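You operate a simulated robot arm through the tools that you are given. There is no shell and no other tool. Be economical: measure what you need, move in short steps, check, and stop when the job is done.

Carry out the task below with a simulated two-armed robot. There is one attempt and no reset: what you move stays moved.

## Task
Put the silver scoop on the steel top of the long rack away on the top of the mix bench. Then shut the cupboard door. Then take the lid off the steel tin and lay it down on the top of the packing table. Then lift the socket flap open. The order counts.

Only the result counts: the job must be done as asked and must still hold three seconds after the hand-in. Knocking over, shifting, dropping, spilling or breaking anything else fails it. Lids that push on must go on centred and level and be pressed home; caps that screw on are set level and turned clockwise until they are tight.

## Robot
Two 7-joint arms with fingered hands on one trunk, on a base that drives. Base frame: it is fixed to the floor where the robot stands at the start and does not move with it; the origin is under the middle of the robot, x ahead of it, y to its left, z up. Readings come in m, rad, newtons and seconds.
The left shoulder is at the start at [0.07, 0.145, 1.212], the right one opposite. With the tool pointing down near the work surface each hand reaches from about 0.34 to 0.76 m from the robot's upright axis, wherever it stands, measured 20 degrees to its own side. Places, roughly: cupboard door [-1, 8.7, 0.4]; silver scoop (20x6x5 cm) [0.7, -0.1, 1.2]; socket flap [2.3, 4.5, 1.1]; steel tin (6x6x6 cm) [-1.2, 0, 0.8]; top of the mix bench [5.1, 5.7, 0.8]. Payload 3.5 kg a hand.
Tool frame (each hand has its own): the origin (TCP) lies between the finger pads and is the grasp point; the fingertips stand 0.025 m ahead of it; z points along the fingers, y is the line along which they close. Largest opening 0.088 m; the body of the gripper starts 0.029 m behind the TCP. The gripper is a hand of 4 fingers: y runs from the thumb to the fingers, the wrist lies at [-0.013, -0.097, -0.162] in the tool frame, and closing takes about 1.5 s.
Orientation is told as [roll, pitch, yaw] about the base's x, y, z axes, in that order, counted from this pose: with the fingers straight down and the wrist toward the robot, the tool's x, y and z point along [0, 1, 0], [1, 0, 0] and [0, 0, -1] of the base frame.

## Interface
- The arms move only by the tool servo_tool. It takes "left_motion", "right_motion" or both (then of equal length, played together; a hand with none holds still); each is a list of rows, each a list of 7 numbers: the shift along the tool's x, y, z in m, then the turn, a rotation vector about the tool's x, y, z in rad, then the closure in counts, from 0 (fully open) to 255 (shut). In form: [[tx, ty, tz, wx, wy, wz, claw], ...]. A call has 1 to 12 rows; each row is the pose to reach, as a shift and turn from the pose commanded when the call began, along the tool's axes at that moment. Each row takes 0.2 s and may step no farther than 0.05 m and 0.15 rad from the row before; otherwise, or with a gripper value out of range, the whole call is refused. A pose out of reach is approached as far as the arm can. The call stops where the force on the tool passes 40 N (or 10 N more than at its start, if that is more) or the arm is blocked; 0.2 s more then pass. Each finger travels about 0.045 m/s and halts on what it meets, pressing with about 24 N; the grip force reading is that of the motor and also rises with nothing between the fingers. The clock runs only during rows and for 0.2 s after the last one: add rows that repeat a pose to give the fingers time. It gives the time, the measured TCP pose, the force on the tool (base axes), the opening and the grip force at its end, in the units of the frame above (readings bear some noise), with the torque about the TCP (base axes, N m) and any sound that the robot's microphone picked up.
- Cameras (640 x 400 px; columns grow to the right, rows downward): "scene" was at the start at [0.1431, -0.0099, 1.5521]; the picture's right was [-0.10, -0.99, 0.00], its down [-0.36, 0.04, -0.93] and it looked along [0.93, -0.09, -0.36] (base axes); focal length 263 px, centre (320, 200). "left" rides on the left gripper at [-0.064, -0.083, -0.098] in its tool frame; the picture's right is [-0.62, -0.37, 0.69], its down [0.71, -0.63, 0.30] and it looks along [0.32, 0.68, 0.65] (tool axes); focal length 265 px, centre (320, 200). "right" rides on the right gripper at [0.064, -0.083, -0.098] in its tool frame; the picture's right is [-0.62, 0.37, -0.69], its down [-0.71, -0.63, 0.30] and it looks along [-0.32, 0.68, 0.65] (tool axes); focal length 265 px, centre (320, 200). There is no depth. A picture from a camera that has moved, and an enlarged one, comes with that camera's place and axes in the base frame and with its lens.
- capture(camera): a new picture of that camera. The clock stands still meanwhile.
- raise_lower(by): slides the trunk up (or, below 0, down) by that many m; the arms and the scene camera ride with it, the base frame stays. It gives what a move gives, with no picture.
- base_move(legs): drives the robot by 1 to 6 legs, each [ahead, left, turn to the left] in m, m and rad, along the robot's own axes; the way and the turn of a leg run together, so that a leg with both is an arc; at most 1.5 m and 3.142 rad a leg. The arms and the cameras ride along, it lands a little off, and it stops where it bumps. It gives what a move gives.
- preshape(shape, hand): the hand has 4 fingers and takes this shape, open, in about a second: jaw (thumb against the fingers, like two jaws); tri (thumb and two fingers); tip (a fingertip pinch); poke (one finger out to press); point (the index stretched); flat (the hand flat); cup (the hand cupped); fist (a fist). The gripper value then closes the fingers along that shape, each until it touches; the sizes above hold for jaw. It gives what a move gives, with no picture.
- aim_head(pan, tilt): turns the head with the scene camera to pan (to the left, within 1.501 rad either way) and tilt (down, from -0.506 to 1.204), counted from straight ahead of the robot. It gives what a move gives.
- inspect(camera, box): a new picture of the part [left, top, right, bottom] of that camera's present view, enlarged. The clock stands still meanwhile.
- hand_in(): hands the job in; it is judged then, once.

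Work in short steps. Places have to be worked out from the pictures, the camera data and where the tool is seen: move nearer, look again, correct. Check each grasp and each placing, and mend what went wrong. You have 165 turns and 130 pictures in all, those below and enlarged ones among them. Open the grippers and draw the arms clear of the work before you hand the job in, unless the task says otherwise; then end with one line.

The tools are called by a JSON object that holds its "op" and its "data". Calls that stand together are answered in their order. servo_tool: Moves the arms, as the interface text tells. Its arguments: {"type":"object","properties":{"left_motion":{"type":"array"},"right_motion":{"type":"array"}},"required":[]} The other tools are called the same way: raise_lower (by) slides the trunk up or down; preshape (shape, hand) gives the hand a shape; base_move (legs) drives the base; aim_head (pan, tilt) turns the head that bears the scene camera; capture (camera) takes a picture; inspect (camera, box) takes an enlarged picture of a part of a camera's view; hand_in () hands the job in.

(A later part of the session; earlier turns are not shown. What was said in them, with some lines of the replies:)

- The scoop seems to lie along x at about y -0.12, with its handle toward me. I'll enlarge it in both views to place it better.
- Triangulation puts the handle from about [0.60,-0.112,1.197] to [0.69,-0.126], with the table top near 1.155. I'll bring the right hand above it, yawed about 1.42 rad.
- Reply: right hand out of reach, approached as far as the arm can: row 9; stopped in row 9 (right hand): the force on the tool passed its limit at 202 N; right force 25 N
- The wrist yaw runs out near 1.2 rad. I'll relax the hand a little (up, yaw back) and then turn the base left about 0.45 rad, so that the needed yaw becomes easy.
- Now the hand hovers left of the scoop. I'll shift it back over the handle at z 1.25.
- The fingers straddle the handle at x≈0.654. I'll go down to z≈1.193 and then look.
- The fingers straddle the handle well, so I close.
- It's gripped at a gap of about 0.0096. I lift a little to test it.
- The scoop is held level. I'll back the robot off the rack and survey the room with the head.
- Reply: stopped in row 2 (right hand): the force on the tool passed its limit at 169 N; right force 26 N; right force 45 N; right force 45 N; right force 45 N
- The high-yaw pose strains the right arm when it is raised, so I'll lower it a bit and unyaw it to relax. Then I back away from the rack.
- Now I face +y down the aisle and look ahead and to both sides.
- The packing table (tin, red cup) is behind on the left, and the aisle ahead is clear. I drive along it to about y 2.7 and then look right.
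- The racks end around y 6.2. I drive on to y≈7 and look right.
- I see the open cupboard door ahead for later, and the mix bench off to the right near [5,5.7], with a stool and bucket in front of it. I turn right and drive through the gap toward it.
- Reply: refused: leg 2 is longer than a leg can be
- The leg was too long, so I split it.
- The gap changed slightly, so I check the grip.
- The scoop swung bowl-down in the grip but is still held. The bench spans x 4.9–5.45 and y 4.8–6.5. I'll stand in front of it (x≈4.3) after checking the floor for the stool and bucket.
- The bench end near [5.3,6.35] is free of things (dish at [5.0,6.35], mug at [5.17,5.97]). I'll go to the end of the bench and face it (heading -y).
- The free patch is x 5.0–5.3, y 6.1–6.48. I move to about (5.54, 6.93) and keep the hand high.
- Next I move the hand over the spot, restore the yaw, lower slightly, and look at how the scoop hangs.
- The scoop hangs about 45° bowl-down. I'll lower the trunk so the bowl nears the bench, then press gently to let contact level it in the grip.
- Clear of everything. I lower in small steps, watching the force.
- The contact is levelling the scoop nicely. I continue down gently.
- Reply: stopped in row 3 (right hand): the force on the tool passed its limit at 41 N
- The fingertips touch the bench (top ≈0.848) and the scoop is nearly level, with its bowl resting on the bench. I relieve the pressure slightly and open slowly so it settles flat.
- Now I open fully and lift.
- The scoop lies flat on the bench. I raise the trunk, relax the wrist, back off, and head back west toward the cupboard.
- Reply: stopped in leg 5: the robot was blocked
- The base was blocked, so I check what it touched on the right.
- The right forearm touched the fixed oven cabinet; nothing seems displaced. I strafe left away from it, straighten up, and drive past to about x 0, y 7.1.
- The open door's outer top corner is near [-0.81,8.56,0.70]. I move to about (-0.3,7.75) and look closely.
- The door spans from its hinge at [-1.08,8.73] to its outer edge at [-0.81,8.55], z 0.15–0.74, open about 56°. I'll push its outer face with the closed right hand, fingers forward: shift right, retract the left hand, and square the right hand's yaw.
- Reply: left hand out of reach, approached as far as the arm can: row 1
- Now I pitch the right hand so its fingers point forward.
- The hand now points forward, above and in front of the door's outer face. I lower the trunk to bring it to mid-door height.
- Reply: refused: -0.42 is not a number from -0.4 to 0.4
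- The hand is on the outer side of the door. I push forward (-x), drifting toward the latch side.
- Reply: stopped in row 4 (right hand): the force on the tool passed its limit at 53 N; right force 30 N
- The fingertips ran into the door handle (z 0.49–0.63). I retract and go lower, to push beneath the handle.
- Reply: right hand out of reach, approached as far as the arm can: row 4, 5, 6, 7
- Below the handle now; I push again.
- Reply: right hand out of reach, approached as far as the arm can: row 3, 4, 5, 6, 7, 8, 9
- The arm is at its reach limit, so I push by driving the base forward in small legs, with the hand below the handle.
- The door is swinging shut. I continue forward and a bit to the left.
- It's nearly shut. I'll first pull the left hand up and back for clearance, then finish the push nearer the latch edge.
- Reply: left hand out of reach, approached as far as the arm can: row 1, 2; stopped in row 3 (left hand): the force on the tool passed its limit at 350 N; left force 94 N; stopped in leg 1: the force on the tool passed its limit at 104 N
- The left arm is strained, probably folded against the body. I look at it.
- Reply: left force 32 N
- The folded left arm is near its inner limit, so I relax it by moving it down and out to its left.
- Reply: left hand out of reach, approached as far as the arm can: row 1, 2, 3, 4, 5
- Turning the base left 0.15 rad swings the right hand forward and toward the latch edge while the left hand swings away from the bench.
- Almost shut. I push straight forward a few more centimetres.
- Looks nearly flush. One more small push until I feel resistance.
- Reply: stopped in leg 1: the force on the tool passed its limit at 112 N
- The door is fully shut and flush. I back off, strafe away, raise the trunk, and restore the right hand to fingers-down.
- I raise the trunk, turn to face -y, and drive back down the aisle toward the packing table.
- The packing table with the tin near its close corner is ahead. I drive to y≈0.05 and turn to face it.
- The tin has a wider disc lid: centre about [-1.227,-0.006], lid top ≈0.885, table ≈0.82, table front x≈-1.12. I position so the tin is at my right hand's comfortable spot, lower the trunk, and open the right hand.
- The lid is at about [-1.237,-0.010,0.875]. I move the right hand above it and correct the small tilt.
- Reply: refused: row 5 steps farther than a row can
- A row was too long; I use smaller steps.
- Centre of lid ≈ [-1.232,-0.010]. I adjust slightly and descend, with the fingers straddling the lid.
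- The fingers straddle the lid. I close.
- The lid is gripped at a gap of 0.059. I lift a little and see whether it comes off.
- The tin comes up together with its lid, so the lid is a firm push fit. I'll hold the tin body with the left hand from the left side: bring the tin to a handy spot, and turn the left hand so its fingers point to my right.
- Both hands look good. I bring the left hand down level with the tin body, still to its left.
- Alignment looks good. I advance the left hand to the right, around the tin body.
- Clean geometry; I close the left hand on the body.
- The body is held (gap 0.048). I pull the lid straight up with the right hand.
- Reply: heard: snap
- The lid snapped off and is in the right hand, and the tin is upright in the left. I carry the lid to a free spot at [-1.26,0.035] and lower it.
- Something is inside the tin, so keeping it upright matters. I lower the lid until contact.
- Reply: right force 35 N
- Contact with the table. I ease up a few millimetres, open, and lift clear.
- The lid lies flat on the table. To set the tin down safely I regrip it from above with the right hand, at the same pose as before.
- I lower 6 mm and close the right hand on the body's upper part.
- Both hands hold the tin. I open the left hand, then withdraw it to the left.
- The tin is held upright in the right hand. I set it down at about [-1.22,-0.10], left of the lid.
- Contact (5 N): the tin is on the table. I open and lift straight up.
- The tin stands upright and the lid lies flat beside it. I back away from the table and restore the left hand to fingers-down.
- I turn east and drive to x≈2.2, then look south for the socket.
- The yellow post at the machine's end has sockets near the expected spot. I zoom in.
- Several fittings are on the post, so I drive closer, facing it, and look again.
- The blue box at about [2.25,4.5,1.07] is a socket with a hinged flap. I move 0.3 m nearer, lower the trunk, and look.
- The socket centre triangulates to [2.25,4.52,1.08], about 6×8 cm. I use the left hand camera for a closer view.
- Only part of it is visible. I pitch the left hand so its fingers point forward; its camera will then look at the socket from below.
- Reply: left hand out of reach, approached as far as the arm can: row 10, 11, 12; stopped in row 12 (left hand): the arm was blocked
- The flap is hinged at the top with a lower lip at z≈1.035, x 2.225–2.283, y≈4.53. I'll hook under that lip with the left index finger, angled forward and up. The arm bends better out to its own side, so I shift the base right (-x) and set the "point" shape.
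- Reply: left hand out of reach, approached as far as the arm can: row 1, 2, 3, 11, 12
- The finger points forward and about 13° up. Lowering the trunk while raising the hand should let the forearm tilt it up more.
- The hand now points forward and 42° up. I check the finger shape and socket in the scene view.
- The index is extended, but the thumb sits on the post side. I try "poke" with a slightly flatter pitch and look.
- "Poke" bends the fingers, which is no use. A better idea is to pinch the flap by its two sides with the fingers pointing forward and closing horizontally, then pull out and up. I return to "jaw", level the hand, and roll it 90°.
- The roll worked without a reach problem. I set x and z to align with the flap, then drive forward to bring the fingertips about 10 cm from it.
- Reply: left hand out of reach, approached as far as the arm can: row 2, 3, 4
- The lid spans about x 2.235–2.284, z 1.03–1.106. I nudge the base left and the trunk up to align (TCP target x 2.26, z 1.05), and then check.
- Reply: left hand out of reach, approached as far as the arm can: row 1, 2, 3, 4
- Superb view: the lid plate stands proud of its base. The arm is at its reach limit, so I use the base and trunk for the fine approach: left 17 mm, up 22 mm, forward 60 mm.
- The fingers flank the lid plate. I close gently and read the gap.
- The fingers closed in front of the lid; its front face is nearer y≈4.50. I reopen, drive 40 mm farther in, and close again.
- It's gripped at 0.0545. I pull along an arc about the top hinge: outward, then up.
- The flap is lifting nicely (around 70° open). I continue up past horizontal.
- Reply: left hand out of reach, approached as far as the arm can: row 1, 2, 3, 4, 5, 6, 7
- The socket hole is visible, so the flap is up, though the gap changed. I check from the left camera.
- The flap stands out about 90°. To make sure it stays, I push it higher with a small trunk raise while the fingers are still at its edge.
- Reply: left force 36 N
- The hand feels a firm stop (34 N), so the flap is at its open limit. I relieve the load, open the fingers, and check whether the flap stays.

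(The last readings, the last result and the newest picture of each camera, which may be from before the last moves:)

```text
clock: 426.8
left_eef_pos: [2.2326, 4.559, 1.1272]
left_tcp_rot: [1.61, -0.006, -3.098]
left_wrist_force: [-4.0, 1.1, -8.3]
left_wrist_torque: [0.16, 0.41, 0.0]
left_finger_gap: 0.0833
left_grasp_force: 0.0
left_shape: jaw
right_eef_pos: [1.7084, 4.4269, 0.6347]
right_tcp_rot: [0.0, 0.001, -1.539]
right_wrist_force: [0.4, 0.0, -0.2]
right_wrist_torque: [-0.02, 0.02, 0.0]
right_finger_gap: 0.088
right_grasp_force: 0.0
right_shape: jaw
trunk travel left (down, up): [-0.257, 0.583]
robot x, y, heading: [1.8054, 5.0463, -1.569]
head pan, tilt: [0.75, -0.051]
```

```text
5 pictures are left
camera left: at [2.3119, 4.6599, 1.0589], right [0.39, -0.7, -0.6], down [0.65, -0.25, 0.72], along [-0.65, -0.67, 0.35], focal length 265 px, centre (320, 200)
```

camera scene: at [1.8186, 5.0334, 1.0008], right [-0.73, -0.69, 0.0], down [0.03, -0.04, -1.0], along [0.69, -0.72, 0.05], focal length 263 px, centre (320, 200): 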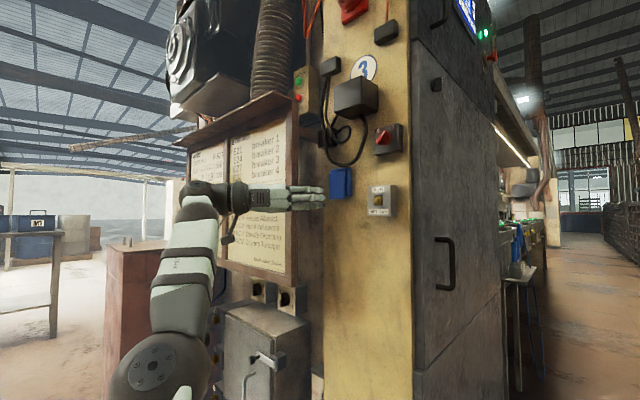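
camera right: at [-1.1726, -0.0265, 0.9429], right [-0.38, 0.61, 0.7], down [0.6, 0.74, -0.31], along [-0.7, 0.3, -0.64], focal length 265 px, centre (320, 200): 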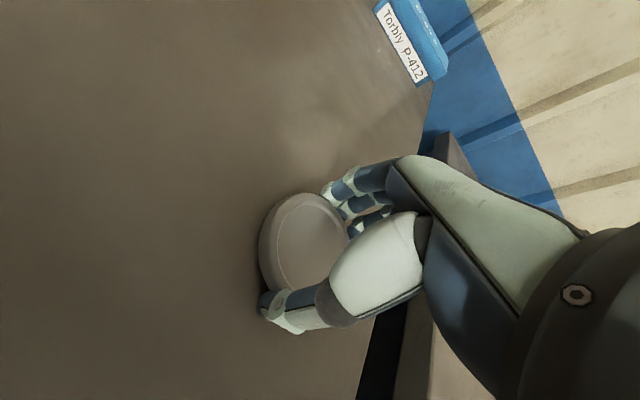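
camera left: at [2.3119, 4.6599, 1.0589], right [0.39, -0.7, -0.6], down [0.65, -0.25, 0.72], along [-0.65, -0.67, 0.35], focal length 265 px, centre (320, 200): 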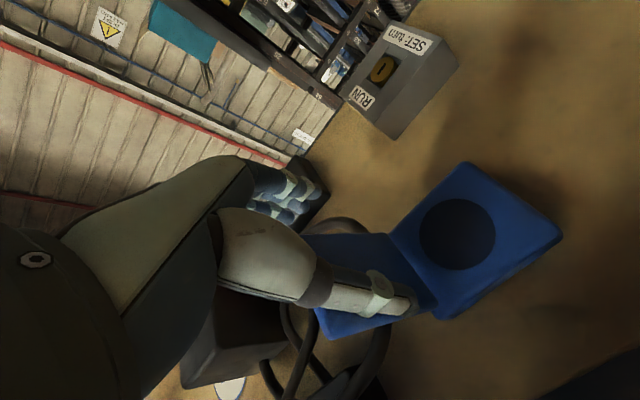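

The thumb is under the raised flap. I back straight out and look whether the flap stays up.

{"op": "raise_lower", "data": {"by": -0.012}}

{"op": "base_move", "data": {"legs": [[-0.15, 0, 0]]}}

{"op": "inspect", "data": {"camera": "scene", "box": [280, 110, 420, 230]}}

```text
clock: 427.4
left_eef_pos: [2.2339, 4.5596, 1.1161]
left_tcp_rot: [1.611, -0.009, -3.098]
left_wrist_force: [-1.2, -0.8, -3.0]
left_wrist_torque: [0.07, 0.18, -0.07]
left_finger_gap: 0.0839
left_grasp_force: 0.0
left_shape: jaw
right_eef_pos: [1.7076, 4.4276, 0.6228]
right_tcp_rot: [0.001, 0.002, -1.54]
right_wrist_force: [0.2, -0.3, 0.2]
right_wrist_torque: [0.01, -0.01, 0.0]
right_finger_gap: 0.0875
right_grasp_force: 0.1
right_shape: jaw
trunk travel left (down, up): [-0.245, 0.595]
robot x, y, heading: [1.8073, 5.0476, -1.566]
head pan, tilt: [0.75, -0.051]
```

```text
clock: 428.8
left_eef_pos: [2.233, 4.7073, 1.117]
left_tcp_rot: [1.612, -0.007, -3.097]
left_wrist_force: [-0.6, 0.2, -0.5]
left_wrist_torque: [0.0, -0.02, 0.02]
left_finger_gap: 0.0876
left_grasp_force: 0.1
left_shape: jaw
right_eef_pos: [1.7082, 4.5723, 0.6234]
right_tcp_rot: [0.002, 0.0, -1.539]
right_wrist_force: [-0.1, 0.0, 0.1]
right_wrist_torque: [0.0, 0.03, 0.0]
right_finger_gap: 0.0876
right_grasp_force: 0.1
right_shape: jaw
trunk travel left (down, up): [-0.245, 0.595]
robot x, y, heading: [1.8016, 5.1955, -1.576]
head pan, tilt: [0.75, -0.051]
```

```text
3.33 times, centred on (350, 170) of scene
camera zoom: at [1.8646, 5.0796, 1.0609], right [-0.73, -0.68, 0.0], down [0.03, -0.04, -1.0], along [0.68, -0.73, 0.05], focal length 877 px, centre (220, 300)
```

zoom: 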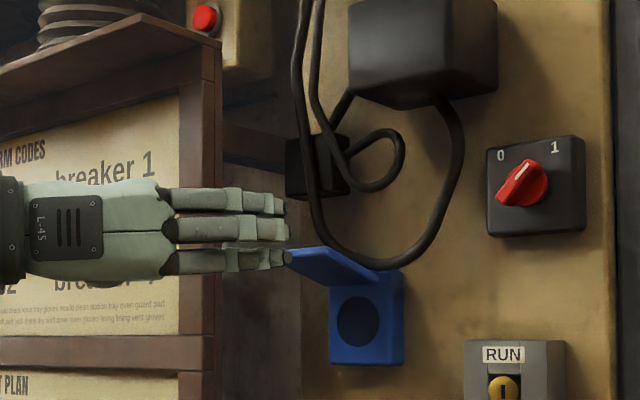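

The flap stays open, raised past horizontal and clear of the hand. I back away farther and check once more that it holds.

{"op": "base_move", "data": {"legs": [[-0.5, 0, 0]]}}

{"op": "aim_head", "data": {"pan": 0.4, "tilt": 0.0}}

{"op": "capture", "data": {"camera": "scene"}}

```text
clock: 431.7
left_eef_pos: [2.23, 5.2058, 1.1159]
left_tcp_rot: [1.609, -0.006, -3.105]
left_wrist_force: [-0.3, 1.4, -0.7]
left_wrist_torque: [0.02, 0.04, -0.01]
left_finger_gap: 0.0874
left_grasp_force: 0.0
left_shape: jaw
right_eef_pos: [1.7034, 5.076, 0.6222]
right_tcp_rot: [0.0, 0.002, -1.549]
right_wrist_force: [0.3, 0.5, 0.5]
right_wrist_torque: [-0.03, -0.01, 0.0]
right_finger_gap: 0.0876
right_grasp_force: 0.1
right_shape: jaw
trunk travel left (down, up): [-0.245, 0.595]
robot x, y, heading: [1.803, 5.6998, -1.581]
head pan, tilt: [0.75, -0.051]
```

```text
clock: 432.6
left_eef_pos: [2.2298, 5.2058, 1.1151]
left_tcp_rot: [1.61, -0.008, -3.105]
left_wrist_force: [-0.7, 0.2, -0.4]
left_wrist_torque: [0.0, -0.03, -0.04]
left_finger_gap: 0.0877
left_grasp_force: 0.1
left_shape: jaw
right_eef_pos: [1.7045, 5.0757, 0.6233]
right_tcp_rot: [0.001, 0.002, -1.549]
right_wrist_force: [0.6, -0.2, -0.2]
right_wrist_torque: [-0.02, 0.01, 0.0]
right_finger_gap: 0.0876
right_grasp_force: 0.0
right_shape: jaw
trunk travel left (down, up): [-0.245, 0.595]
robot x, y, heading: [1.8052, 5.6978, -1.583]
head pan, tilt: [0.4, 0.0]
```

```text
3 pictures are left
camera scene: at [1.8396, 5.5624, 1.0563], right [-0.92, -0.38, 0.0], down [0.0, 0.0, -1.0], along [0.38, -0.92, 0.0], focal length 263 px, centre (320, 200)
```

scene: 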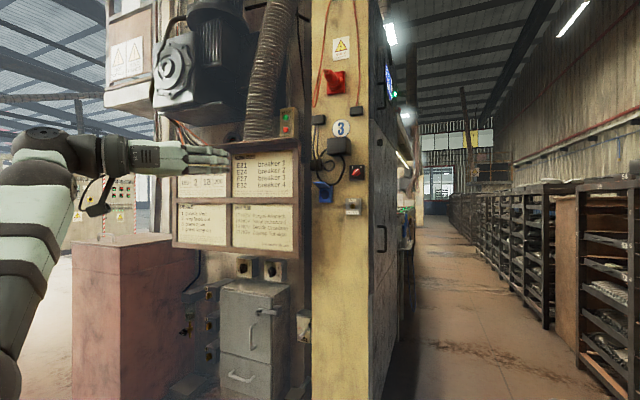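

The flap still stands open several seconds later, and the arms are clear with the grippers open. All four steps are done in order, so I hand in.

{"op": "hand_in", "data": {}}

```text
The job is handed in.
```

I handed the job in with all four steps done in order: the scoop lies on the mix bench, the cupboard door is shut, the tin's lid lies on the packing table, and the socket flap stands open.
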